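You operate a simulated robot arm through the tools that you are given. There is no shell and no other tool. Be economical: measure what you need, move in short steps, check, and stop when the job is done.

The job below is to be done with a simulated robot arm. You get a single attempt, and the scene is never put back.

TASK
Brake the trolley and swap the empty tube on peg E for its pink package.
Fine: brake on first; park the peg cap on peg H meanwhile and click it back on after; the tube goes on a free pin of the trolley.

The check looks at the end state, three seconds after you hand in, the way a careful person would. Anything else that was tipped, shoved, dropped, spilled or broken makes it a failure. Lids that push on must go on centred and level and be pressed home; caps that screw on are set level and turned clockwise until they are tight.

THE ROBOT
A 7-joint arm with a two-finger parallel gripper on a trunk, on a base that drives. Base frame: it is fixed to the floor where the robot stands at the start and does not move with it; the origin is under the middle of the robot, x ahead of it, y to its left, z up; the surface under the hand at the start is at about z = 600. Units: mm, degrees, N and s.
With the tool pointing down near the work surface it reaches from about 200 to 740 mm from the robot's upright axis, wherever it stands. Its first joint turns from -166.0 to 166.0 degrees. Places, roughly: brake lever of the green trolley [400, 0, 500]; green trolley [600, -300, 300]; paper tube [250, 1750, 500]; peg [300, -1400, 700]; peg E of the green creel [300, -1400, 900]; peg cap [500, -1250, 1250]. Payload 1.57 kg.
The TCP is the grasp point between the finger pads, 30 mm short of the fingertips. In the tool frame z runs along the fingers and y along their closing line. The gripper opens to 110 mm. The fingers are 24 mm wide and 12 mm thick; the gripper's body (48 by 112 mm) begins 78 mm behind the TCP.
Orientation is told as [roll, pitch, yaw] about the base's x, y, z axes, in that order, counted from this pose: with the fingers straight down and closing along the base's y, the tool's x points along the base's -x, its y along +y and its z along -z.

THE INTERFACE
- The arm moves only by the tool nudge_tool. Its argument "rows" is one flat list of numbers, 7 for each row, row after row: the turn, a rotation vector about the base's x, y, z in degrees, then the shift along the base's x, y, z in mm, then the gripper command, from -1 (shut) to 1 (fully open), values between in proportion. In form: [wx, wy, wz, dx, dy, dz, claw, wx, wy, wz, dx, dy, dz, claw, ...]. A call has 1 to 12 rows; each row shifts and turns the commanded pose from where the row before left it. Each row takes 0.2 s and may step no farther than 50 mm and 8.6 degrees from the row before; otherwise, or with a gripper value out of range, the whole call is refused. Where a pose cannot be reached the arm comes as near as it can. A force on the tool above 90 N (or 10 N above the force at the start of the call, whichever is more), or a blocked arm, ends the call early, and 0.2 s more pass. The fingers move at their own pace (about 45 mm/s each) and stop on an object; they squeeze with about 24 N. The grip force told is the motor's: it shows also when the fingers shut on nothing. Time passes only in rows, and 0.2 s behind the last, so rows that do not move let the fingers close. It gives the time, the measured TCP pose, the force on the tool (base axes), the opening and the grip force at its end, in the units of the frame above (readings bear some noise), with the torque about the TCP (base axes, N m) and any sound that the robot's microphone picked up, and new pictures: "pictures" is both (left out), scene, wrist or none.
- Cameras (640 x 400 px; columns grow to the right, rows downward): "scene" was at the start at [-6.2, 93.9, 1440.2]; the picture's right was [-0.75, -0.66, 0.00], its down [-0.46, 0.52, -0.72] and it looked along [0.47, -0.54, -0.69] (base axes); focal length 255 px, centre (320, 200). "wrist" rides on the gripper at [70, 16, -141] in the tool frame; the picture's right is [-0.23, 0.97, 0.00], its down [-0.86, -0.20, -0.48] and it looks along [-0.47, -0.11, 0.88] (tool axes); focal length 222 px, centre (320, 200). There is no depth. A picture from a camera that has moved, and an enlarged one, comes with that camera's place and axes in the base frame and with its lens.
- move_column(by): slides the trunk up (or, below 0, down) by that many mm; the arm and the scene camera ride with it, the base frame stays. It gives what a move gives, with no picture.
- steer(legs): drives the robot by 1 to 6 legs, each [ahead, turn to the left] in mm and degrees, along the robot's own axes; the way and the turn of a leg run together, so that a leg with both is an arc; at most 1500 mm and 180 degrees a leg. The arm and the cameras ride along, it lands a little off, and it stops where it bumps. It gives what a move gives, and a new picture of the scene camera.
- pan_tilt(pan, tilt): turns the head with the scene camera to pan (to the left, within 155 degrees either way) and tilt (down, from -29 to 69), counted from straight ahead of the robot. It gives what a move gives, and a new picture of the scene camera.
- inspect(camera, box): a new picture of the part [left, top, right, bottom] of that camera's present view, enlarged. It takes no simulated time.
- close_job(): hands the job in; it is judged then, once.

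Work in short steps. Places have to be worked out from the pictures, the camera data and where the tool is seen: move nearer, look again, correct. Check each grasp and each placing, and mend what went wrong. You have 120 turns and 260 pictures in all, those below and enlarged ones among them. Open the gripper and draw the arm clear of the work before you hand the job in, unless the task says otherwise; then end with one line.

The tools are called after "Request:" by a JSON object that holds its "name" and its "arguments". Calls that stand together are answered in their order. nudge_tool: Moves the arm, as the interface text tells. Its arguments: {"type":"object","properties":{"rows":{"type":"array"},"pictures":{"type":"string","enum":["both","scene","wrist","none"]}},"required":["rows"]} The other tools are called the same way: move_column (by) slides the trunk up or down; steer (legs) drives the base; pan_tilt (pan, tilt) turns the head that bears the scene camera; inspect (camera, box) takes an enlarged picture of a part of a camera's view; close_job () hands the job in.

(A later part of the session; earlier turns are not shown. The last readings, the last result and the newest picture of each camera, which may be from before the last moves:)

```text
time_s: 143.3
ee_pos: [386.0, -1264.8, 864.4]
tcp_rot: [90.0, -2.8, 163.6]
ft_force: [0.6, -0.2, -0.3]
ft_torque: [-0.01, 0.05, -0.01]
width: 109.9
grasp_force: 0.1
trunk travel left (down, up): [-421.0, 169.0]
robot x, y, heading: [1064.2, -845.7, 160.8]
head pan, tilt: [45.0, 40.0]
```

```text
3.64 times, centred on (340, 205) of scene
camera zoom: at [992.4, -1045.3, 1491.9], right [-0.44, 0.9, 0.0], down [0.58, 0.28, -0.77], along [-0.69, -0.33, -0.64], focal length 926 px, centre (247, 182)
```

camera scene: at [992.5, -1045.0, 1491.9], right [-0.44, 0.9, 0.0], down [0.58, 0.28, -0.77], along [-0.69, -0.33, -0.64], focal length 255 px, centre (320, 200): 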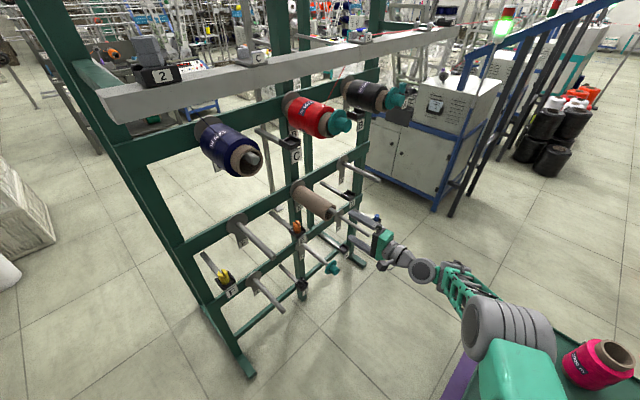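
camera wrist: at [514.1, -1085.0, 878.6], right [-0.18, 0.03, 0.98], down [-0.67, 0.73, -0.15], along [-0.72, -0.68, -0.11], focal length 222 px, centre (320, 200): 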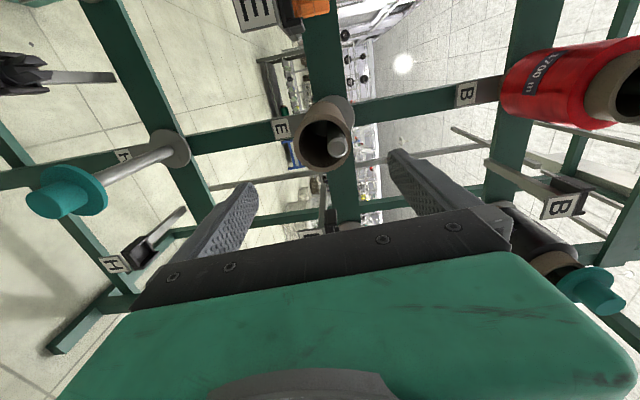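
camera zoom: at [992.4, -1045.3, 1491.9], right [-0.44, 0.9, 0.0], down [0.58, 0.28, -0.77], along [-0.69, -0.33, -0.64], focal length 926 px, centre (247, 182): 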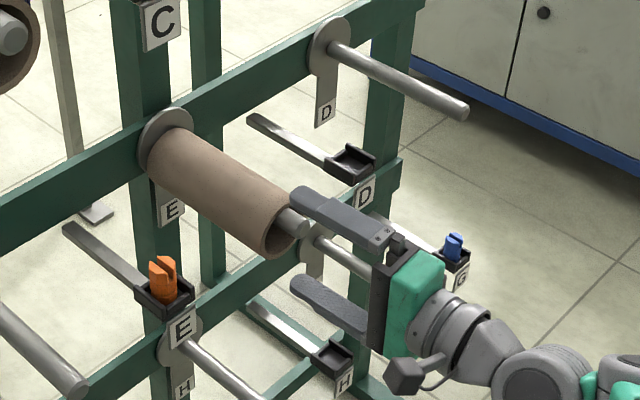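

The tube is centred between the fingers. I advance 64 mm and close.

Request:
{"name": "nudge_tool", "arguments": {"rows": [0, 0, 0, -9, -31, 0, 1, 0, 0, 0, -9, -31, 0, 1, 0, 0, 0, 0, 0, 0, 0.3, 0, 0, 0, 0, 0, 0, -1, 0, 0, 0, 0, 0, 0, -1, 0, 0, 0, 0, 0, 0, -1, 0, 0, 0, 0, 0, 0, -1], "pictures": "none"}}

Request:
{"name": "inspect", "arguments": {"camera": "wrist", "box": [220, 80, 420, 230]}}

Request:
{"name": "inspect", "arguments": {"camera": "scene", "box": [270, 150, 410, 260]}}

```text
time_s: 144.9
ee_pos: [369.3, -1328.7, 864.2]
tcp_rot: [89.9, -2.8, 163.6]
ft_force: [-0.7, 0.4, 0.8]
ft_torque: [0.04, -0.03, 0.03]
width: 67.0
grasp_force: 23.8
trunk travel left (down, up): [-421.0, 169.0]
robot x, y, heading: [1064.7, -843.4, 160.9]
head pan, tilt: [45.0, 40.0]
```

```text
2.67 times, centred on (320, 155) of wrist
camera zoom: at [477.5, -1211.5, 876.4], right [-0.17, 0.05, 0.98], down [-0.69, 0.7, -0.16], along [-0.7, -0.71, -0.09], focal length 592 px, centre (320, 320)
```

zoom: 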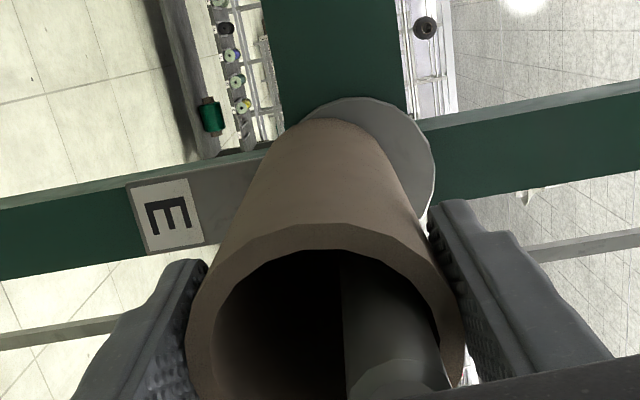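

```text
3.64 times, centred on (340, 205) of scene
camera zoom: at [992.4, -1045.1, 1491.9], right [-0.44, 0.9, 0.0], down [0.58, 0.28, -0.77], along [-0.69, -0.33, -0.64], focal length 926 px, centre (247, 182)
```

zoom: 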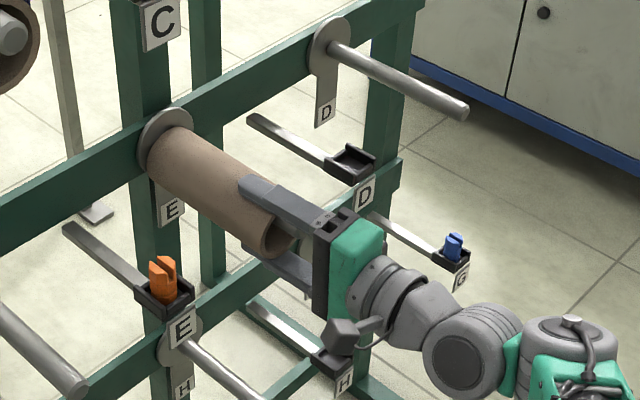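

The tube is held (67 mm, no load). I lift 14 mm so the peg is centred in the bore, then pull it off along the peg.

Request:
{"name": "nudge_tool", "arguments": {"rows": [0, 0, 0, 0, 0, 7, -1, 0, 0, 0, 0, 0, 7, -1, 0, 0, 0, 5.6, 19.2, 0, -1, 0, 0, 0, 8.5, 28.8, 0, -1, 0, 0, 0, 8.5, 28.8, 0, -1, 0, 0, 0, 8.5, 28.8, 0, -1, 0, 0, 0, 0, 0, 0, -1], "pictures": "wrist"}}

Request:
{"name": "inspect", "arguments": {"camera": "scene", "box": [270, 150, 410, 260]}}

```text
time_s: 146.5
ee_pos: [400.1, -1219.3, 876.7]
tcp_rot: [89.9, -2.8, 163.5]
ft_force: [0.9, -0.3, -0.1]
ft_torque: [0.05, -0.03, 0.0]
width: 67.0
grasp_force: 23.7
trunk travel left (down, up): [-421.0, 169.0]
robot x, y, heading: [1063.2, -843.9, 160.7]
head pan, tilt: [45.0, 40.0]
camera wrist: at [508.7, -1102.5, 890.1], right [-0.17, 0.05, 0.98], down [-0.69, 0.7, -0.16], along [-0.7, -0.71, -0.09], focal length 222 px, centre (320, 200)
```

wrist: 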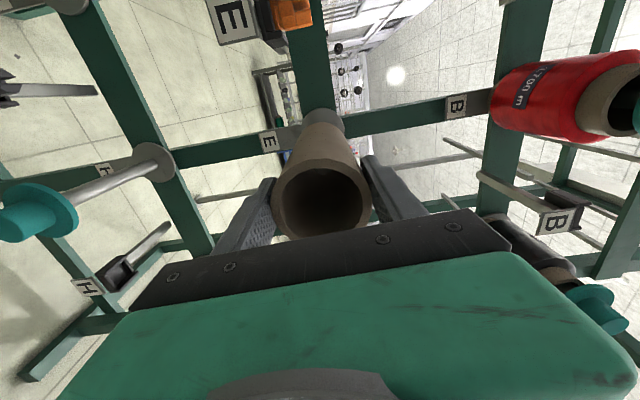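

```text
3.64 times, centred on (340, 205) of scene
camera zoom: at [992.5, -1044.8, 1491.9], right [-0.44, 0.9, 0.0], down [0.58, 0.28, -0.77], along [-0.69, -0.33, -0.64], focal length 926 px, centre (247, 182)
```

zoom: 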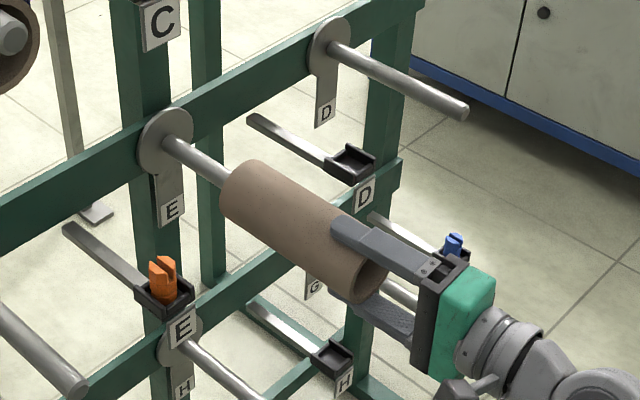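

The tube slides freely. I pull it the rest of the way off and clear of the pegs.

Request:
{"name": "nudge_tool", "arguments": {"rows": [0, 0, 0, 8.5, 28.8, 0, -1, 0, 0, 0, 8.5, 28.8, 0, -1, 0, 0, 0, 11, 38, 0, -1, 0, 0, 0, 11, 38, 0, -1, 0, 0, 0, 14, 40, 0, -1, 0, 0, 0, 0, 0, 0, -1], "pictures": "scene"}}

Request:
{"name": "move_column", "arguments": {"by": 165}}

```text
time_s: 147.9
ee_pos: [447.4, -1056.8, 879.3]
tcp_rot: [89.8, -2.8, 163.3]
ft_force: [-0.3, 0.1, -1.5]
ft_torque: [0.05, -0.01, 0.01]
width: 67.4
grasp_force: 23.7
out of reach, approached as far as the arm can: row 5
trunk travel left (down, up): [-421.0, 169.0]
robot x, y, heading: [1060.3, -840.6, 160.8]
head pan, tilt: [45.0, 40.0]
camera scene: at [992.4, -1044.6, 1492.0], right [-0.44, 0.9, 0.0], down [0.58, 0.28, -0.77], along [-0.69, -0.33, -0.64], focal length 255 px, centre (320, 200)
```

scene: 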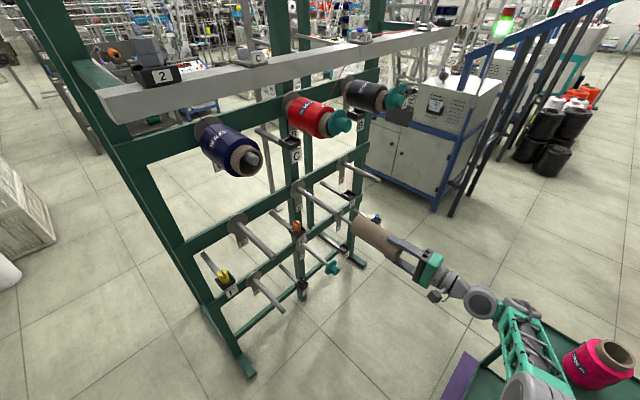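

```text
time_s: 149.8
ee_pos: [446.7, -1056.3, 1043.3]
tcp_rot: [89.8, -2.8, 163.3]
ft_force: [0.2, 0.0, -0.5]
ft_torque: [0.05, -0.03, -0.01]
width: 66.9
grasp_force: 23.8
trunk travel left (down, up): [-586.0, 4.0]
robot x, y, heading: [1064.4, -842.8, 161.0]
head pan, tilt: [45.0, 40.0]
```

Tube is clear at z 1043. Now I swing it over the trolley while turning the fingers down.

Request:
{"name": "nudge_tool", "arguments": {"rows": [7.77, -2.6, 0, 14, 38, 0, -1, 7.77, -2.6, 0, 16, 40, 0, -1, 7.77, -2.6, 0, 17, 40, 0, -1, 7.77, -2.6, 0, 17, 42, 0, -1, 7.77, -2.6, 0, 17, 42, 0, -1, 7.77, -2.6, 0, 17, 42, 0, -1, 7.77, -2.6, 0, 17, 42, 0, -1, 7.77, -2.6, 0, 17, 42, 0, -1, 7.77, -2.6, 0, 17, 42, 0, -1, 7.77, -2.6, 0, 17, 42, 0, -1, 7.77, -2.6, 0, 17, 42, 0, -1, 0, 0, 0, 0, 0, 0, -1], "pictures": "none"}}

Request:
{"name": "pan_tilt", "arguments": {"pan": -35, "tilt": 50}}

```text
time_s: 152.4
ee_pos: [633.2, -602.4, 1042.2]
tcp_rot: [-0.3, 2.0, 164.4]
ft_force: [-0.5, 0.8, -1.2]
ft_torque: [-0.03, -0.01, -0.02]
width: 67.3
grasp_force: 23.9
trunk travel left (down, up): [-586.0, 4.0]
robot x, y, heading: [1065.0, -841.5, 160.7]
head pan, tilt: [45.0, 40.0]
```

```text
time_s: 153.9
ee_pos: [632.5, -603.2, 1042.4]
tcp_rot: [-0.2, 1.8, 164.2]
ft_force: [-0.3, 0.3, -0.9]
ft_torque: [-0.05, 0.0, -0.02]
width: 67.1
grasp_force: 23.8
trunk travel left (down, up): [-586.0, 4.0]
robot x, y, heading: [1065.6, -843.6, 160.8]
head pan, tilt: [-35.0, 50.0]
camera scene: at [1023.9, -945.4, 1642.8], right [0.81, 0.59, 0.0], down [0.45, -0.62, -0.64], along [-0.38, 0.52, -0.77], focal length 255 px, centre (320, 200)
```

scene: 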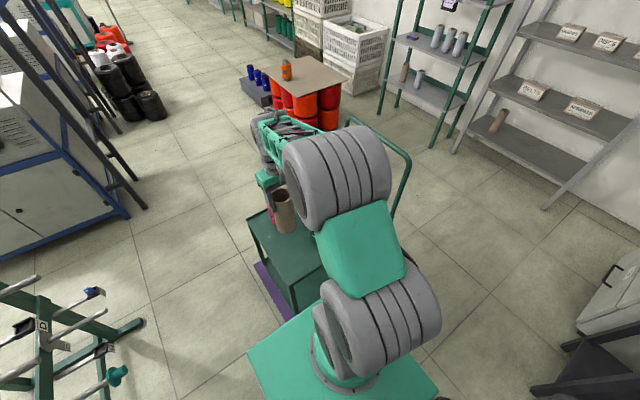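

The tube hangs vertically above the trolley. I move it toward the free pin near [712, −245] at this height, and look down with the wrist camera.

Request:
{"name": "nudge_tool", "arguments": {"rows": [0.5, 1.7, 0, 9, 42, 0, -1, 0, 0, 0, 9, 42, 0, -1, 0, 0, 0, 9, 42, 0, -1, 0, 0, 0, 9, 42, 0, -1, 0, 0, 0, 9, 42, 0, -1, 0, 0, 0, 9, 42, 0, -1, 0, 0, 0, 9, 42, 0, -1, 0, 0, 0, 9, 42, 0, -1, 0, 0, 0, 0, 0, 0, -1], "pictures": "both"}}

```text
time_s: 155.9
ee_pos: [704.3, -268.0, 1042.1]
tcp_rot: [-0.2, 0.0, 164.3]
ft_force: [-0.1, 0.1, -0.3]
ft_torque: [-0.03, 0.01, 0.02]
width: 67.2
grasp_force: 24.2
trunk travel left (down, up): [-586.0, 4.0]
robot x, y, heading: [1061.2, -843.8, 160.9]
head pan, tilt: [-35.0, 50.0]
camera scene: at [1024.1, -945.2, 1642.8], right [0.81, 0.59, 0.0], down [0.45, -0.62, -0.64], along [-0.38, 0.52, -0.77], focal length 255 px, centre (320, 200)
camera wrist: at [767.5, -303.5, 1183.1], right [-0.48, -0.88, 0.0], down [-0.77, 0.42, 0.48], along [-0.42, 0.23, -0.88], focal length 222 px, centre (320, 200)
```

scene: 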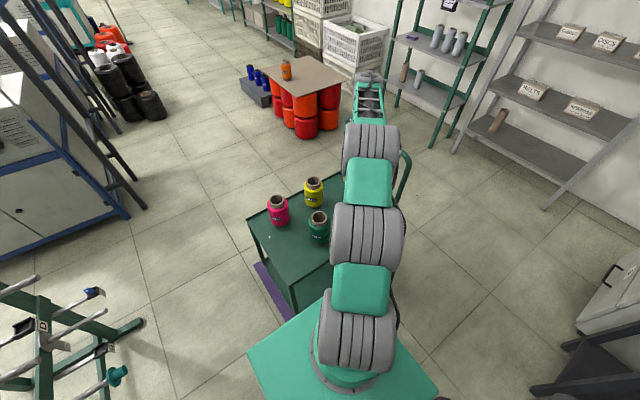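
wrist: 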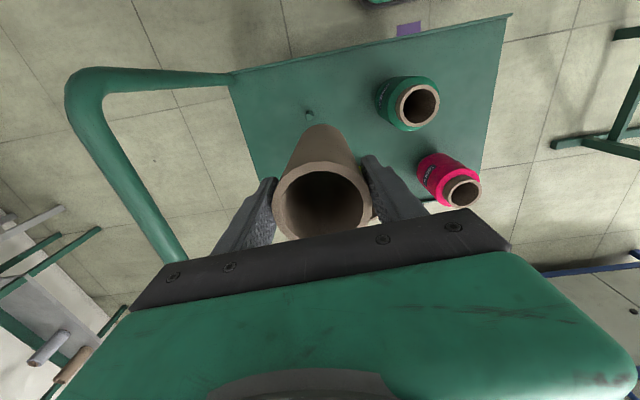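

The free pin shows clearly: about [718, −243]. I zoom in to see its height and the tube's alignment.

Request:
{"name": "inspect", "arguments": {"camera": "wrist", "box": [260, 80, 400, 240]}}

Request:
{"name": "inspect", "arguments": {"camera": "wrist", "box": [360, 60, 500, 220]}}

```text
2.50 times, centred on (330, 160) of wrist
camera zoom: at [767.5, -303.5, 1183.1], right [-0.48, -0.88, 0.0], down [-0.77, 0.42, 0.48], along [-0.42, 0.23, -0.88], focal length 555 px, centre (295, 300)
```

zoom: 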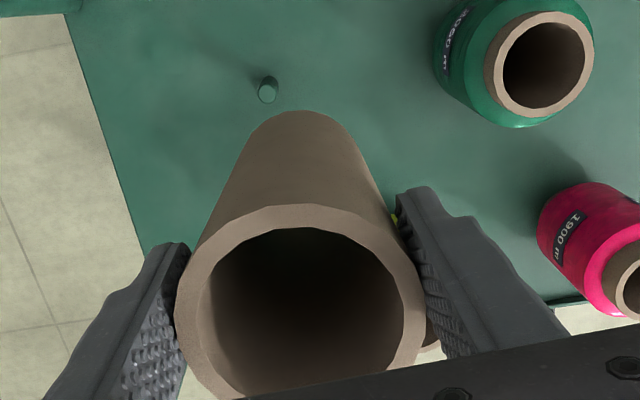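

```text
2.50 times, centred on (430, 140) of wrist
camera zoom: at [767.5, -303.5, 1183.1], right [-0.48, -0.88, 0.0], down [-0.77, 0.42, 0.48], along [-0.42, 0.23, -0.88], focal length 555 px, centre (45, 350)
```

zoom: 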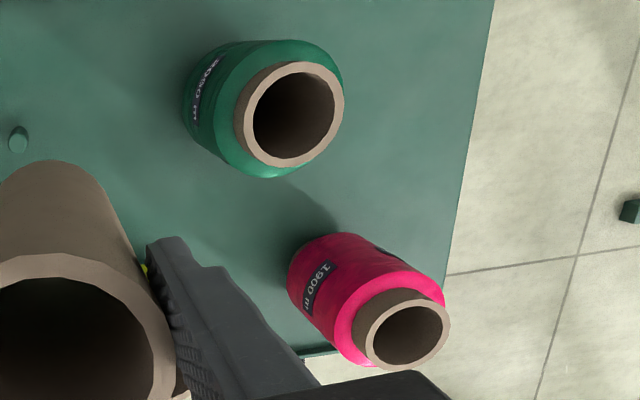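

I shift 12/20 mm to centre the tube over the pin (its bore is 58 against a pin of about 20) and lower by the trunk to just above the deck.

Request:
{"name": "nudge_tool", "arguments": {"rows": [0, 0, 0, 12, 20, 0, -1, 0, 0, 0, 0, 0, 0, -1], "pictures": "none"}}

Request:
{"name": "move_column", "arguments": {"by": -215}}

Request:
{"name": "nudge_tool", "arguments": {"rows": [0, 0, 0, 0, 0, 0, -1], "pictures": "both"}}

Request:
{"name": "inspect", "arguments": {"camera": "wrist", "box": [240, 60, 400, 220]}}

```text
time_s: 156.5
ee_pos: [715.6, -247.9, 1041.8]
tcp_rot: [-0.2, 0.1, 164.2]
ft_force: [1.3, 0.1, -1.5]
ft_torque: [0.02, 0.0, -0.01]
width: 67.4
grasp_force: 23.7
trunk travel left (down, up): [-586.0, 4.0]
robot x, y, heading: [1062.7, -840.9, 160.7]
head pan, tilt: [-35.0, 50.0]
```

```text
time_s: 158.8
ee_pos: [715.1, -249.0, 827.1]
tcp_rot: [-0.2, 0.1, 164.4]
ft_force: [-0.4, -0.4, -0.4]
ft_torque: [-0.02, -0.02, -0.02]
width: 67.0
grasp_force: 24.0
trunk travel left (down, up): [-371.0, 219.0]
robot x, y, heading: [1065.6, -845.6, 160.7]
head pan, tilt: [-35.0, 50.0]
```

```text
time_s: 159.2
ee_pos: [715.9, -247.7, 826.4]
tcp_rot: [-0.2, 0.0, 164.3]
ft_force: [-0.1, 0.0, -0.7]
ft_torque: [-0.01, -0.01, 0.02]
width: 67.1
grasp_force: 24.1
trunk travel left (down, up): [-371.0, 219.0]
robot x, y, heading: [1065.2, -843.4, 161.0]
head pan, tilt: [-35.0, 50.0]
camera scene: at [1024.0, -945.2, 1427.8], right [0.81, 0.59, 0.0], down [0.45, -0.62, -0.64], along [-0.38, 0.52, -0.77], focal length 255 px, centre (320, 200)
camera wrist: at [779.2, -282.8, 967.3], right [-0.48, -0.88, 0.0], down [-0.77, 0.42, 0.48], along [-0.42, 0.23, -0.88], focal length 222 px, centre (320, 200)
```

scene: 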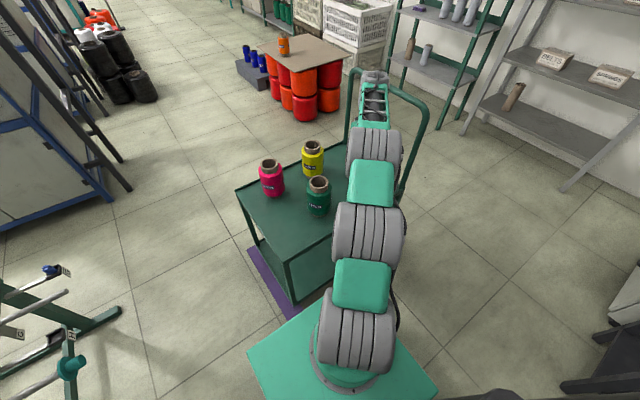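
wrist: 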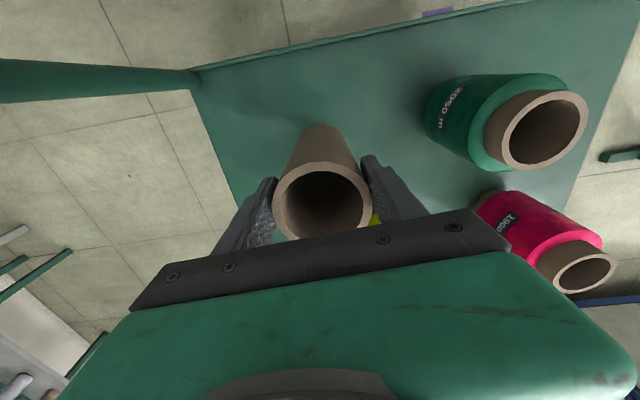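

```text
2.50 times, centred on (320, 140) of wrist
camera zoom: at [779.2, -282.8, 967.3], right [-0.48, -0.88, 0.0], down [-0.77, 0.42, 0.48], along [-0.42, 0.23, -0.88], focal length 555 px, centre (320, 350)
```

zoom: 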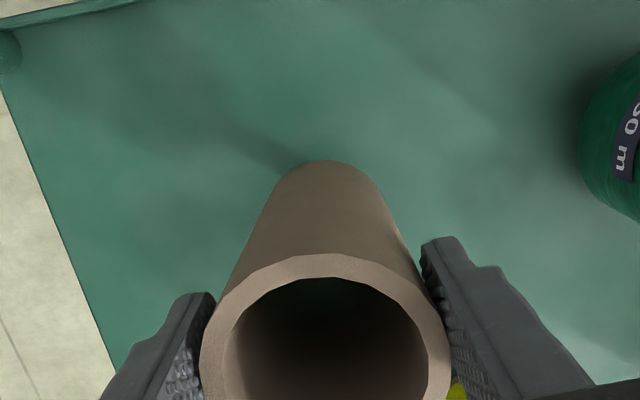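

The pin is hidden right under the tube, as it should be. I lower 60 mm and check the force.

Request:
{"name": "nudge_tool", "arguments": {"rows": [0, 0, 0, 0, 0, -15, -1, 0, 0, 0, 0, 0, -15, -1, 0, 0, 0, 0, 0, -15, -1, 0, 0, 0, 0, 0, -15, -1, 0, 0, 0, 0, 0, 0, -1], "pictures": "wrist"}}

Request:
{"name": "inspect", "arguments": {"camera": "wrist", "box": [240, 60, 400, 220]}}

```text
time_s: 160.4
ee_pos: [715.8, -247.1, 767.1]
tcp_rot: [-0.2, 0.2, 164.4]
ft_force: [0.1, -0.2, -0.1]
ft_torque: [-0.02, 0.0, -0.02]
width: 67.1
grasp_force: 24.1
trunk travel left (down, up): [-371.0, 219.0]
robot x, y, heading: [1064.3, -844.0, 160.5]
head pan, tilt: [-35.0, 50.0]
camera wrist: at [779.4, -282.8, 907.8], right [-0.48, -0.88, 0.0], down [-0.77, 0.42, 0.48], along [-0.42, 0.23, -0.88], focal length 222 px, centre (320, 200)
```

wrist: 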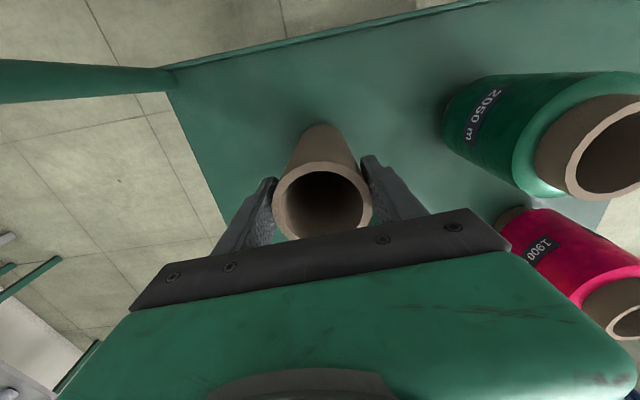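

```text
2.50 times, centred on (320, 140) of wrist
camera zoom: at [779.4, -282.8, 907.8], right [-0.48, -0.88, 0.0], down [-0.77, 0.42, 0.48], along [-0.42, 0.23, -0.88], focal length 555 px, centre (320, 350)
```

zoom: 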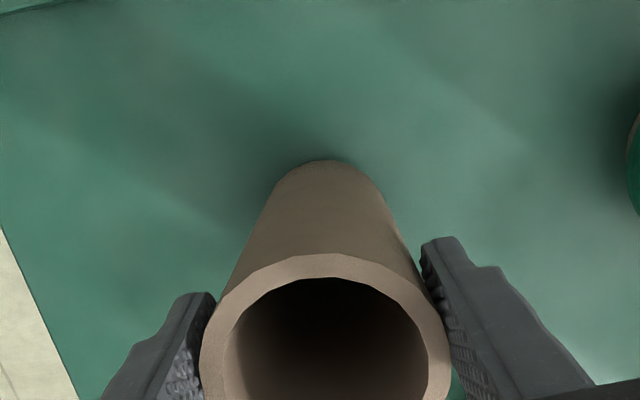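

No contact yet. I keep lowering in small steps.

Request:
{"name": "nudge_tool", "arguments": {"rows": [0, 0, 0, 0, 0, -5, -1, 0, 0, 0, 0, 0, -5, -1, 0, 0, 0, 0, 0, -4, -1, 0, 0, 0, 0, 0, 0, -1], "pictures": "none"}}

Request:
{"name": "nudge_tool", "arguments": {"rows": [0, 0, 0, 0, 0, -3, -1, 0, 0, 0, 0, 0, -3, -1, 0, 0, 0, 0, 0, 0, -1], "pictures": "none"}}

```text
time_s: 161.4
ee_pos: [714.4, -248.3, 757.3]
tcp_rot: [-0.6, -0.2, 164.3]
ft_force: [-3.1, -1.2, 21.7]
ft_torque: [-0.44, 0.02, -0.02]
width: 67.1
grasp_force: 24.2
trunk travel left (down, up): [-371.0, 219.0]
robot x, y, heading: [1066.0, -843.2, 160.8]
head pan, tilt: [-35.0, 50.0]
```

```text
time_s: 162.2
ee_pos: [716.1, -248.7, 747.8]
tcp_rot: [-0.4, -0.1, 164.4]
ft_force: [-4.3, 1.5, 21.2]
ft_torque: [0.07, 0.27, 0.0]
width: 67.3
grasp_force: 24.2
trunk travel left (down, up): [-371.0, 219.0]
robot x, y, heading: [1065.0, -841.9, 160.8]
head pan, tilt: [-35.0, 50.0]
```

Contact at about z 757 with 21 N, which matches the tube standing on the deck (not on top of the pin). I release and withdraw upward.

Request:
{"name": "nudge_tool", "arguments": {"rows": [0, 0, 0, 0, 0, 1, -1, 0, 0, 0, 0, 0, 0, 0, 0, 0, 0, 0, 0, 0, 0.6, 0, 0, 0, 0, 0, 0, 0.6, 0, 0, 0, 0, 0, 20, 0.6, 0, 0, 0, 0, 0, 40, 0.6, 0, 0, 0, 0, 0, 40, 0.6, 0, 0, 0, 0, 0, 40, 0.6, 0, 0, 0, 0, 0, 0, 0.6], "pictures": "wrist"}}

Request:
{"name": "inspect", "arguments": {"camera": "wrist", "box": [240, 40, 400, 200]}}

```text
time_s: 164.2
ee_pos: [717.2, -246.0, 889.5]
tcp_rot: [-0.2, 0.1, 164.3]
ft_force: [-0.5, -0.3, 0.1]
ft_torque: [-0.01, -0.04, 0.0]
width: 87.8
grasp_force: 0.0
trunk travel left (down, up): [-371.0, 219.0]
robot x, y, heading: [1065.6, -844.3, 160.8]
head pan, tilt: [-35.0, 50.0]
camera wrist: at [780.1, -280.8, 1029.9], right [-0.48, -0.88, 0.0], down [-0.77, 0.42, 0.48], along [-0.42, 0.23, -0.88], focal length 222 px, centre (320, 200)
```

wrist: 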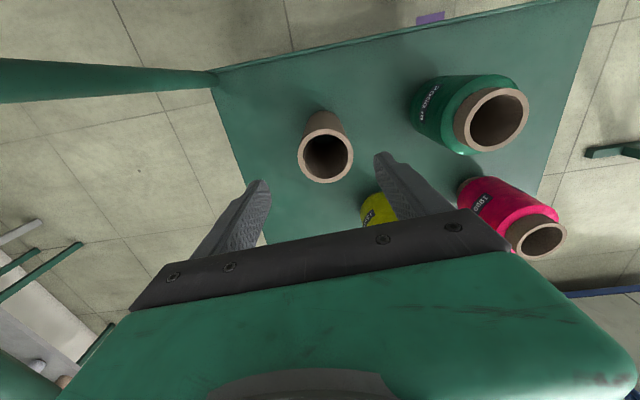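

```text
2.50 times, centred on (320, 120) of wrist
camera zoom: at [780.1, -280.8, 1029.9], right [-0.48, -0.88, 0.0], down [-0.77, 0.42, 0.48], along [-0.42, 0.23, -0.88], focal length 555 px, centre (320, 400)
```

zoom: 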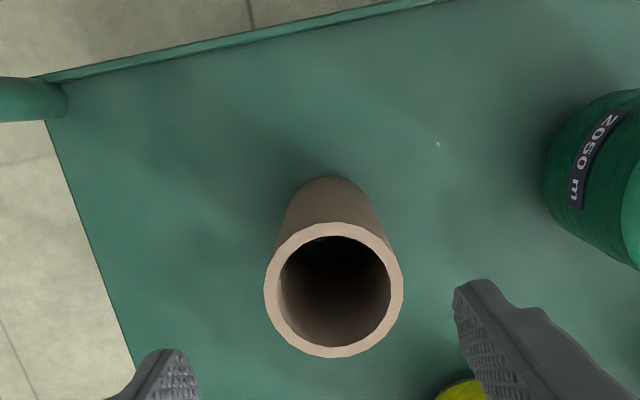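

The tube stands upright on the deck, and the pin is no longer visible outside it, so it is on the pin. The pink package at about [431, −467] is 735 mm away, a bit far, so I raise the trunk and drive 45 mm closer.

Request:
{"name": "move_column", "arguments": {"by": 120}}

Request:
{"name": "steer", "arguments": {"legs": [[45, 0]]}}

Request:
{"name": "inspect", "arguments": {"camera": "scene", "box": [200, 130, 440, 330]}}

```text
time_s: 165.7
ee_pos: [717.0, -246.0, 1008.6]
tcp_rot: [-0.2, 0.0, 164.3]
ft_force: [0.1, -0.5, 0.7]
ft_torque: [0.0, -0.01, -0.01]
width: 88.1
grasp_force: 0.1
trunk travel left (down, up): [-491.0, 99.0]
robot x, y, heading: [1064.2, -842.7, 160.8]
head pan, tilt: [-35.0, 50.0]
```

```text
time_s: 166.6
ee_pos: [672.5, -231.7, 1007.7]
tcp_rot: [-0.2, 0.1, 164.4]
ft_force: [0.1, 0.1, 0.1]
ft_torque: [0.0, -0.02, -0.01]
width: 88.1
grasp_force: 0.2
trunk travel left (down, up): [-491.0, 99.0]
robot x, y, heading: [1017.1, -828.0, 160.8]
head pan, tilt: [-35.0, 50.0]
camera scene: at [979.1, -929.9, 1547.8], right [0.81, 0.58, 0.0], down [0.45, -0.62, -0.64], along [-0.38, 0.52, -0.77], focal length 255 px, centre (320, 200)
```

scene: 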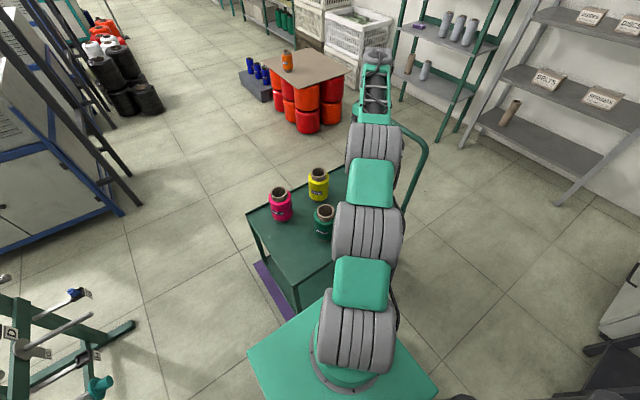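

```text
2.00 times, centred on (320, 230) of scene
camera zoom: at [979.1, -929.9, 1547.8], right [0.81, 0.58, 0.0], down [0.45, -0.62, -0.64], along [-0.38, 0.52, -0.77], focal length 509 px, centre (320, 140)
```

zoom: 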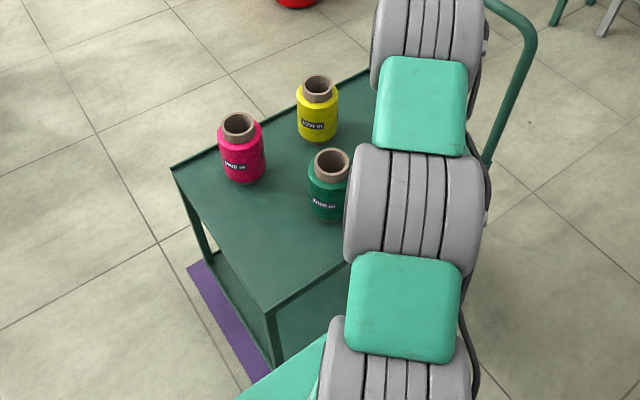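

Pink confirmed at [430, −462], body about 97 mm across (opening is 110). I open fully and move above it.

Request:
{"name": "nudge_tool", "arguments": {"rows": [0, 0, 0, -34, -33, 0, 1, 0, 0, 0, -34, -33, 0, 1, 0, 0, 0, -34, -33, 0, 1, 0, 0, 0, -34, -33, 0, 1, 0, 0, 0, -34, -33, 0, 1, 0, 0, 0, -34, -33, 0, 1, 0, 0, 0, -37, -33, 0, 1, 0, 0, 0, 0, 0, -30, 1, 0, 0, 0, 0, 0, -30, 1, 0, 0, 0, 0, 0, 0, 1], "pictures": "wrist"}}

Request:
{"name": "inspect", "arguments": {"camera": "wrist", "box": [220, 60, 420, 220]}}

```text
time_s: 168.8
ee_pos: [430.0, -462.5, 948.7]
tcp_rot: [-0.3, 0.2, 164.4]
ft_force: [0.1, 0.0, -0.5]
ft_torque: [0.02, -0.03, -0.01]
width: 110.2
grasp_force: 0.1
trunk travel left (down, up): [-491.0, 99.0]
robot x, y, heading: [1018.2, -831.5, 160.9]
head pan, tilt: [-35.0, 50.0]
camera wrist: at [493.2, -497.6, 1089.1], right [-0.48, -0.88, 0.0], down [-0.77, 0.42, 0.48], along [-0.42, 0.23, -0.88], focal length 222 px, centre (320, 200)
```

wrist: 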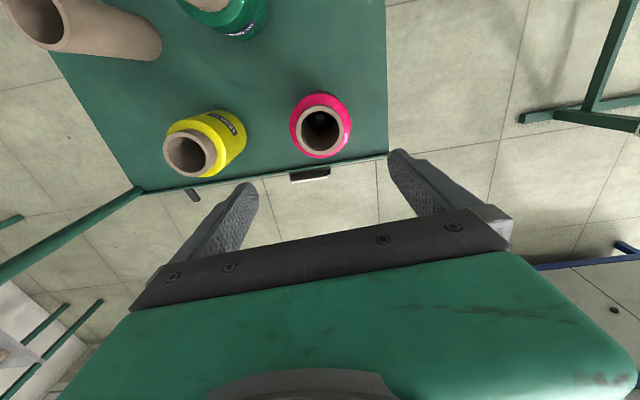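

```text
2.50 times, centred on (320, 140) of wrist
camera zoom: at [493.2, -497.6, 1089.1], right [-0.48, -0.88, 0.0], down [-0.77, 0.42, 0.48], along [-0.42, 0.23, -0.88], focal length 555 px, centre (320, 350)
```

zoom: 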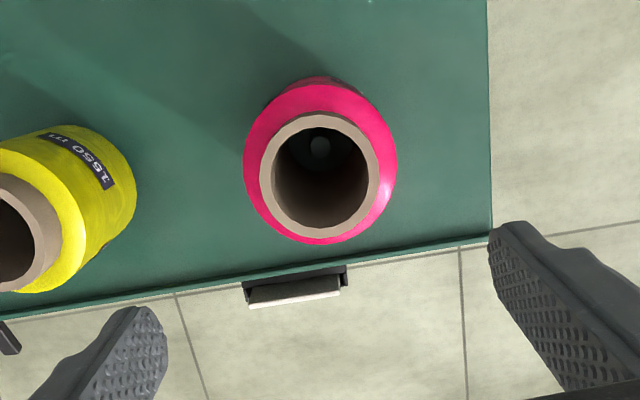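

Centre is only 6 mm off. I correct and lower by 150 to check again near the package top.

Request:
{"name": "nudge_tool", "arguments": {"rows": [0, 0, 0, 5.8, -1.7, 0, 1, 0, 0, 0, 0, 0, -45, 1, 0, 0, 0, 0, 0, -45, 1, 0, 0, 0, 0, 0, -45, 1, 0, 0, 0, 0, 0, 0, 1], "pictures": "wrist"}}

Request:
{"name": "inspect", "arguments": {"camera": "wrist", "box": [220, 60, 420, 220]}}

```text
time_s: 170.0
ee_pos: [438.3, -461.4, 813.0]
tcp_rot: [-0.3, 0.1, 164.4]
ft_force: [-0.3, 0.0, -0.1]
ft_torque: [-0.03, -0.01, -0.03]
width: 109.6
grasp_force: 0.1
trunk travel left (down, up): [-491.0, 99.0]
robot x, y, heading: [1020.2, -827.9, 160.8]
head pan, tilt: [-35.0, 50.0]
camera wrist: at [500.7, -496.9, 954.2], right [-0.48, -0.88, 0.0], down [-0.77, 0.42, 0.48], along [-0.42, 0.23, -0.88], focal length 222 px, centre (320, 200)
```

wrist: 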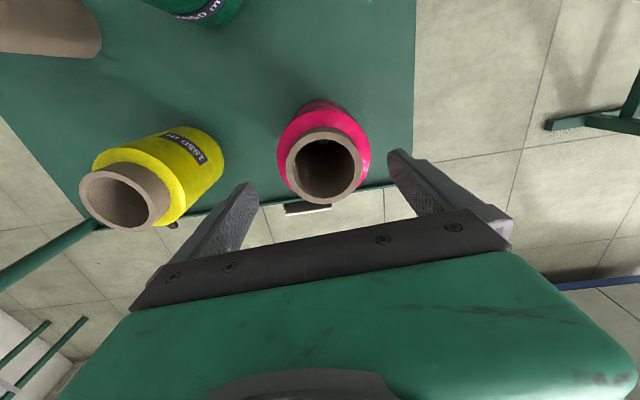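

```text
2.50 times, centred on (320, 140) of wrist
camera zoom: at [500.7, -496.9, 954.2], right [-0.48, -0.88, 0.0], down [-0.77, 0.42, 0.48], along [-0.42, 0.23, -0.88], focal length 555 px, centre (320, 350)
```

zoom: 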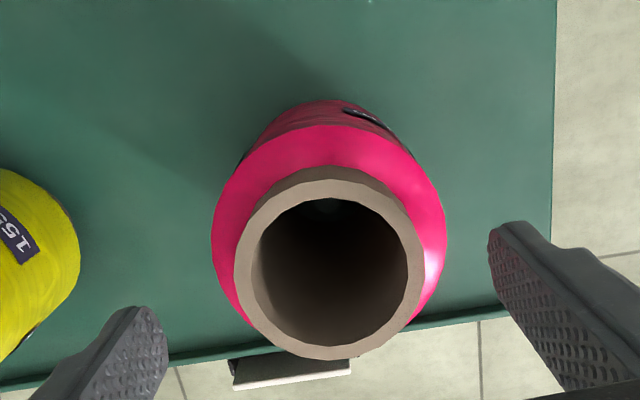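

Corrected offset is 2 and 3 mm. I apply it and descend so that the fingertips pass the package's shoulder, then look.

Request:
{"name": "nudge_tool", "arguments": {"rows": [0, 0, 0, 1.3, -3.9, 0, 1, 0, 0, 0, 0, 0, -20, 1, 0, 0, 0, 0, 0, -20, 1, 0, 0, 0, 0, 0, -15, 1, 0, 0, 0, 0, 0, 0, 1], "pictures": "wrist"}}

Request:
{"name": "inspect", "arguments": {"camera": "wrist", "box": [200, 80, 440, 270]}}

```text
time_s: 171.2
ee_pos: [436.7, -467.2, 758.4]
tcp_rot: [-0.2, 0.0, 164.5]
ft_force: [0.5, 0.6, 0.5]
ft_torque: [-0.02, -0.02, 0.04]
width: 110.0
grasp_force: 0.1
trunk travel left (down, up): [-491.0, 99.0]
robot x, y, heading: [1016.8, -823.2, 160.7]
head pan, tilt: [-35.0, 50.0]
camera wrist: at [499.9, -501.8, 900.0], right [-0.48, -0.88, 0.0], down [-0.77, 0.42, 0.48], along [-0.42, 0.23, -0.88], focal length 222 px, centre (320, 200)
```

wrist: 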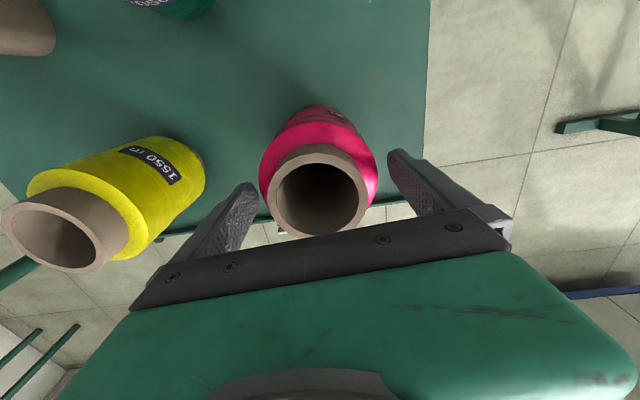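

```text
2.11 times, centred on (320, 175) of wrist
camera zoom: at [499.9, -501.8, 900.0], right [-0.48, -0.88, 0.0], down [-0.77, 0.42, 0.48], along [-0.42, 0.23, -0.88], focal length 468 px, centre (320, 253)
```

zoom: 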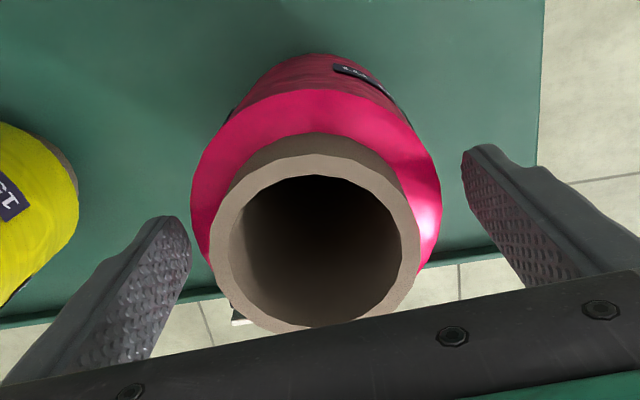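

Centred within 2 mm. I descend 64 mm more and close on the body.

Request:
{"name": "nudge_tool", "arguments": {"rows": [0, 0, 0, 0, 0, -16, 1, 0, 0, 0, 0, 0, -16, 1, 0, 0, 0, 0, 0, -16, 1, 0, 0, 0, 0, 0, -16, 1, 0, 0, 0, 0, 0, 0, 1], "pictures": "none"}}

Request:
{"name": "nudge_tool", "arguments": {"rows": [0, 0, 0, 0, 0, 0, -1, 0, 0, 0, 0, 0, 0, -1, 0, 0, 0, 0, 0, 0, -1, 0, 0, 0, 0, 0, 0, -1], "pictures": "wrist"}}

```text
time_s: 172.4
ee_pos: [437.0, -470.2, 695.4]
tcp_rot: [-0.2, 0.1, 164.3]
ft_force: [0.5, 0.1, 0.8]
ft_torque: [0.02, 0.0, 0.0]
width: 109.7
grasp_force: 0.1
trunk travel left (down, up): [-491.0, 99.0]
robot x, y, heading: [1016.0, -830.4, 160.6]
head pan, tilt: [-35.0, 50.0]
```

```text
time_s: 173.4
ee_pos: [438.5, -468.9, 695.6]
tcp_rot: [-0.2, 0.1, 164.4]
ft_force: [0.0, 0.5, 1.2]
ft_torque: [0.0, 0.03, -0.03]
width: 93.6
grasp_force: 23.8
trunk travel left (down, up): [-491.0, 99.0]
robot x, y, heading: [1017.4, -826.6, 160.7]
head pan, tilt: [-35.0, 50.0]
camera wrist: at [501.0, -503.1, 836.3], right [-0.48, -0.88, 0.0], down [-0.77, 0.42, 0.48], along [-0.42, 0.23, -0.88], focal length 222 px, centre (320, 200)
```

wrist: 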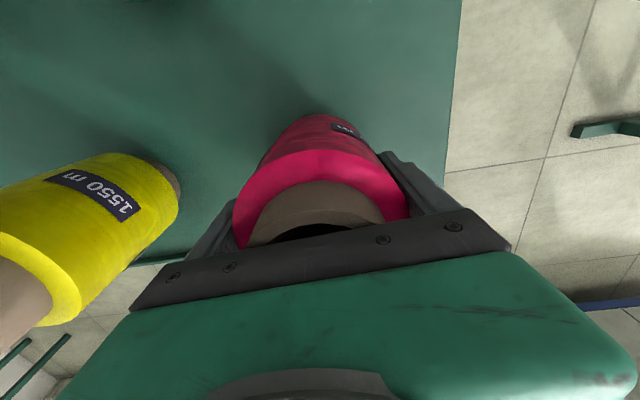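

Gripped at 93.6 mm. I lift straight up off the pin.

Request:
{"name": "nudge_tool", "arguments": {"rows": [0, 0, 0, 0, 0, 15, -1, 0, 0, 0, 0, 0, 30, -1, 0, 0, 0, 0, 0, 40, -1, 0, 0, 0, 0, 0, 45, -1, 0, 0, 0, 0, 0, 45, -1, 0, 0, 0, 0, 0, 45, -1, 0, 0, 0, 0, 0, 0, -1], "pictures": "both"}}

```text
time_s: 175.0
ee_pos: [436.9, -466.6, 916.0]
tcp_rot: [-0.2, 0.1, 164.4]
ft_force: [0.9, -0.5, -2.6]
ft_torque: [-0.01, -0.01, -0.03]
width: 93.4
grasp_force: 23.8
trunk travel left (down, up): [-491.0, 99.0]
robot x, y, heading: [1016.6, -829.4, 160.7]
head pan, tilt: [-35.0, 50.0]
camera scene: at [979.5, -930.1, 1547.8], right [0.81, 0.58, 0.0], down [0.45, -0.62, -0.64], along [-0.38, 0.52, -0.77], focal length 255 px, centre (320, 200)
camera wrist: at [500.3, -500.6, 1056.1], right [-0.48, -0.88, 0.0], down [-0.77, 0.42, 0.48], along [-0.42, 0.23, -0.88], focal length 222 px, centre (320, 200)
```

scene: 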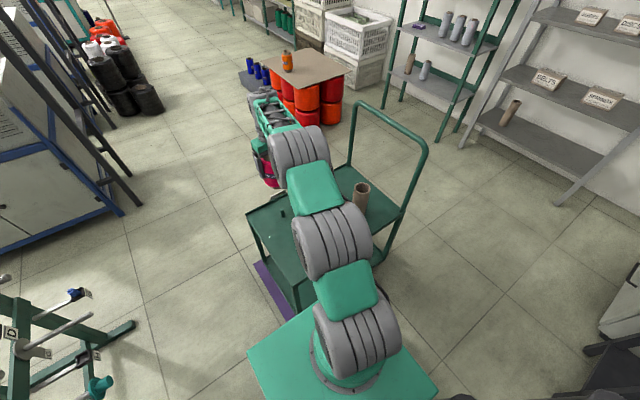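
wrist: 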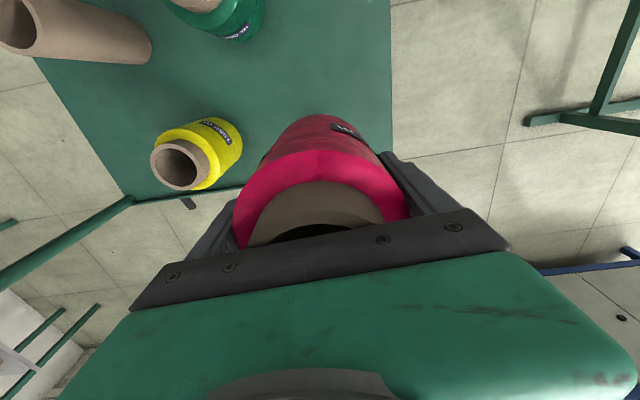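

It lifted cleanly and is light (about 3 N). I carry it back toward the creel with the fingers down, above all the other packages.

Request:
{"name": "nudge_tool", "arguments": {"rows": [0, 0, 0, 17.5, -42, 5, -1, 0, 0, 0, 17.5, -42, 5, -1, 0, 0, 0, 17.5, -42, 5, -1, 0, 0, 0, 17.5, -42, 5, -1, 0, 0, 0, 17.5, -42, 5, -1, 0, 0, 0, 17.5, -42, 5, -1, 0, 0, 0, 17.5, -42, 0, -1, 0, 0, 0, 0, 0, 0, -1], "pictures": "none"}}

Request:
{"name": "nudge_tool", "arguments": {"rows": [-7.77, 2.6, 0, -10, -27, -4, -1, -7.77, 2.6, 0, -10, -27, -4, -1, -7.77, 2.6, 0, -10, -27, -4, -1, -7.77, 2.6, 0, -10, -27, -4, -1, -7.77, 2.6, 0, -10, -27, -4, -1, -7.77, 2.6, 0, -10, -27, -4, -1, -7.77, 2.6, 0, -10, -27, -4, -1, -7.77, 2.6, 0, -10, -27, -4, -1, -7.77, 2.6, 0, -10, -27, -4, -1, -7.77, 2.6, 0, -10, -27, -4, -1, -7.77, 2.6, 0, -10, -27, -4, -1, 0, 0, 0, 0, 0, 0, -1], "pictures": "none"}}

Request:
{"name": "pan_tilt", "arguments": {"pan": 45, "tilt": 40}}

```text
time_s: 176.8
ee_pos: [559.3, -762.2, 944.8]
tcp_rot: [-0.3, 0.1, 164.4]
ft_force: [-0.4, 0.0, -2.8]
ft_torque: [0.03, 0.02, 0.0]
width: 93.5
grasp_force: 24.1
trunk travel left (down, up): [-491.0, 99.0]
robot x, y, heading: [1017.6, -829.9, 160.7]
head pan, tilt: [-35.0, 50.0]
```

```text
time_s: 179.4
ee_pos: [444.8, -1052.1, 898.0]
tcp_rot: [88.1, -2.8, 161.6]
ft_force: [-0.9, 0.1, -2.7]
ft_torque: [0.02, -0.02, 0.04]
width: 93.5
grasp_force: 24.0
out of reach, approached as far as the arm can: row 11
trunk travel left (down, up): [-491.0, 99.0]
robot x, y, heading: [1019.9, -826.6, 160.7]
head pan, tilt: [-35.0, 50.0]
```

```text
time_s: 180.9
ee_pos: [445.2, -1051.4, 898.2]
tcp_rot: [88.1, -2.9, 161.6]
ft_force: [-0.2, -0.5, -2.1]
ft_torque: [0.04, -0.02, -0.02]
width: 93.4
grasp_force: 23.7
trunk travel left (down, up): [-491.0, 99.0]
robot x, y, heading: [1021.6, -829.6, 160.6]
head pan, tilt: [45.0, 40.0]
camera scene: at [947.7, -1029.8, 1561.9], right [-0.43, 0.9, 0.0], down [0.58, 0.28, -0.77], along [-0.69, -0.33, -0.64], focal length 255 px, centre (320, 200)
```

scene: 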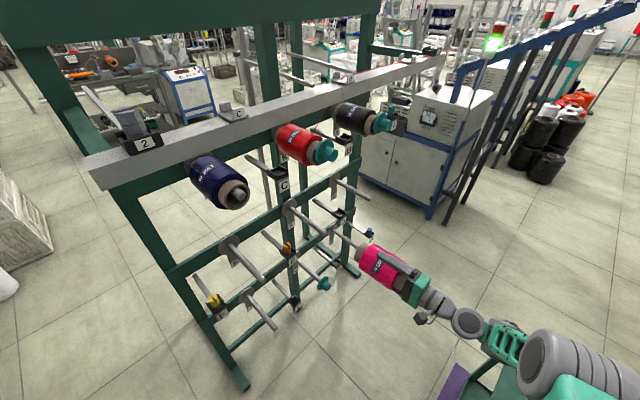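

Now I level to the peg direction and bring the package to about 25 mm in front of peg E's tip, concentric with it (z 880).

Request:
{"name": "nudge_tool", "arguments": {"rows": [-1.7, 0.55, 2, -1, -9, -9, -1, 0, 0, 0, -7, -27, -9, -1, 0, 0, 0, -9, -28, 0, -1, 0, 0, 0, -9, -28, 0, -1, 0, 0, 0, -9, -28, 0, -1, 0, 0, 0, 0, 0, 0, -1], "pictures": "wrist"}}

Request:
{"name": "inspect", "arguments": {"camera": "scene", "box": [270, 170, 430, 298]}}

Request:
{"name": "inspect", "arguments": {"camera": "wrist", "box": [240, 60, 400, 220]}}

```text
time_s: 182.3
ee_pos: [401.7, -1167.1, 879.8]
tcp_rot: [91.6, -2.9, 163.4]
ft_force: [0.0, -0.3, -3.7]
ft_torque: [0.02, -0.03, -0.02]
width: 93.4
grasp_force: 24.2
out of reach, approached as far as the arm can: row 1
trunk travel left (down, up): [-491.0, 99.0]
robot x, y, heading: [1020.6, -827.1, 160.6]
head pan, tilt: [45.0, 40.0]
camera wrist: at [510.6, -1051.1, 887.8], right [-0.16, 0.08, 0.98], down [-0.69, 0.7, -0.17], along [-0.7, -0.71, -0.06], focal length 222 px, centre (320, 200)
```

wrist: 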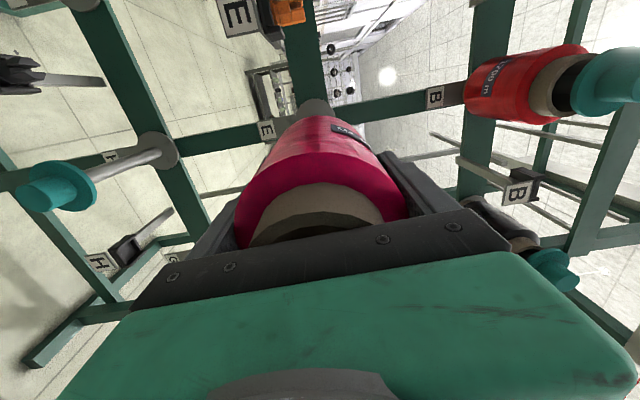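

```text
3.12 times, centred on (350, 234) of scene
camera zoom: at [947.5, -1030.2, 1561.8], right [-0.43, 0.9, 0.0], down [0.58, 0.28, -0.77], along [-0.69, -0.33, -0.64], focal length 796 px, centre (226, 94)
```

zoom: 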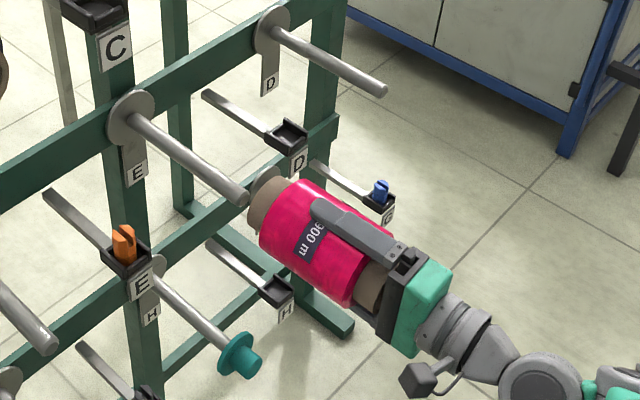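

```text
2.50 times, centred on (320, 140) of wrist
camera zoom: at [510.6, -1051.1, 887.8], right [-0.16, 0.08, 0.98], down [-0.69, 0.7, -0.17], along [-0.7, -0.71, -0.06], focal length 555 px, centre (320, 350)
```

zoom: 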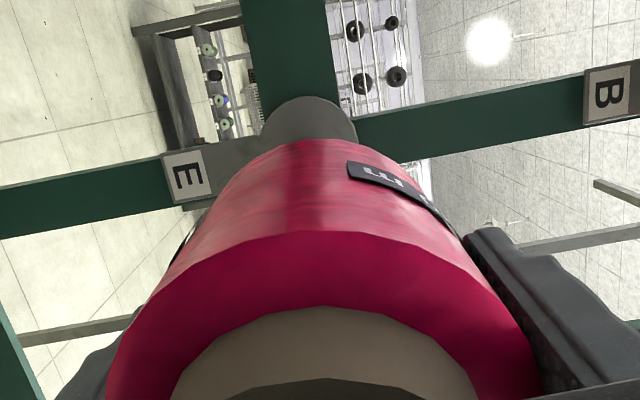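

Axis is about 7 mm off to one side and the tool is pitched up 1.5°. I correct both and slide the package onto the peg for the first 100 mm.

Request:
{"name": "nudge_tool", "arguments": {"rows": [1.4, -0.47, 0, 6.6, -2, 0, -1, 0, 0, 0, -6, -20, 0, -1, 0, 0, 0, -6, -20, 0, -1, 0, 0, 0, -6, -20, 0, -1, 0, 0, 0, -6, -20, 0, -1, 0, 0, 0, 0, 0, 0, -1], "pictures": "wrist"}}

Request:
{"name": "inspect", "arguments": {"camera": "scene", "box": [270, 170, 430, 298]}}

```text
time_s: 183.7
ee_pos: [382.3, -1247.2, 879.9]
tcp_rot: [90.2, -2.7, 163.6]
ft_force: [0.2, -0.3, -2.5]
ft_torque: [0.04, -0.04, 0.02]
width: 93.6
grasp_force: 23.6
trunk travel left (down, up): [-491.0, 99.0]
robot x, y, heading: [1019.3, -827.8, 160.8]
head pan, tilt: [45.0, 40.0]
camera wrist: at [491.2, -1131.7, 890.5], right [-0.17, 0.05, 0.98], down [-0.69, 0.7, -0.16], along [-0.7, -0.71, -0.08], focal length 222 px, centre (320, 200)
```

wrist: 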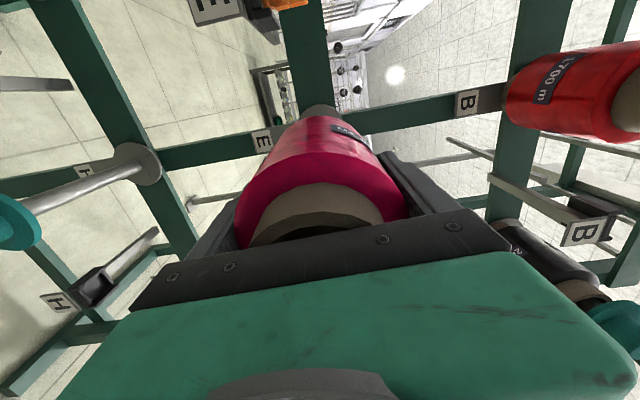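

```text
3.12 times, centred on (350, 234) of scene
camera zoom: at [947.6, -1030.2, 1561.8], right [-0.43, 0.9, 0.0], down [0.58, 0.28, -0.77], along [-0.69, -0.33, -0.64], focal length 796 px, centre (226, 94)
```

zoom: 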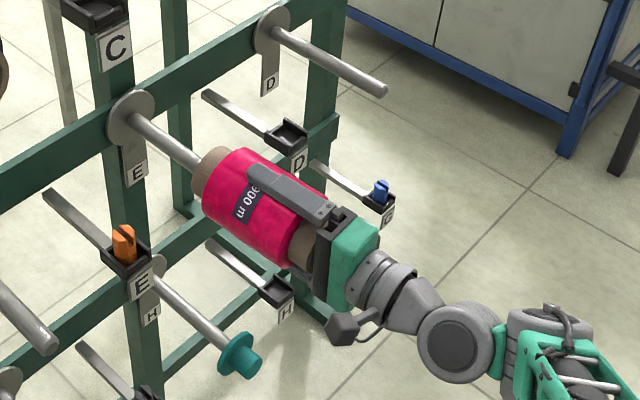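

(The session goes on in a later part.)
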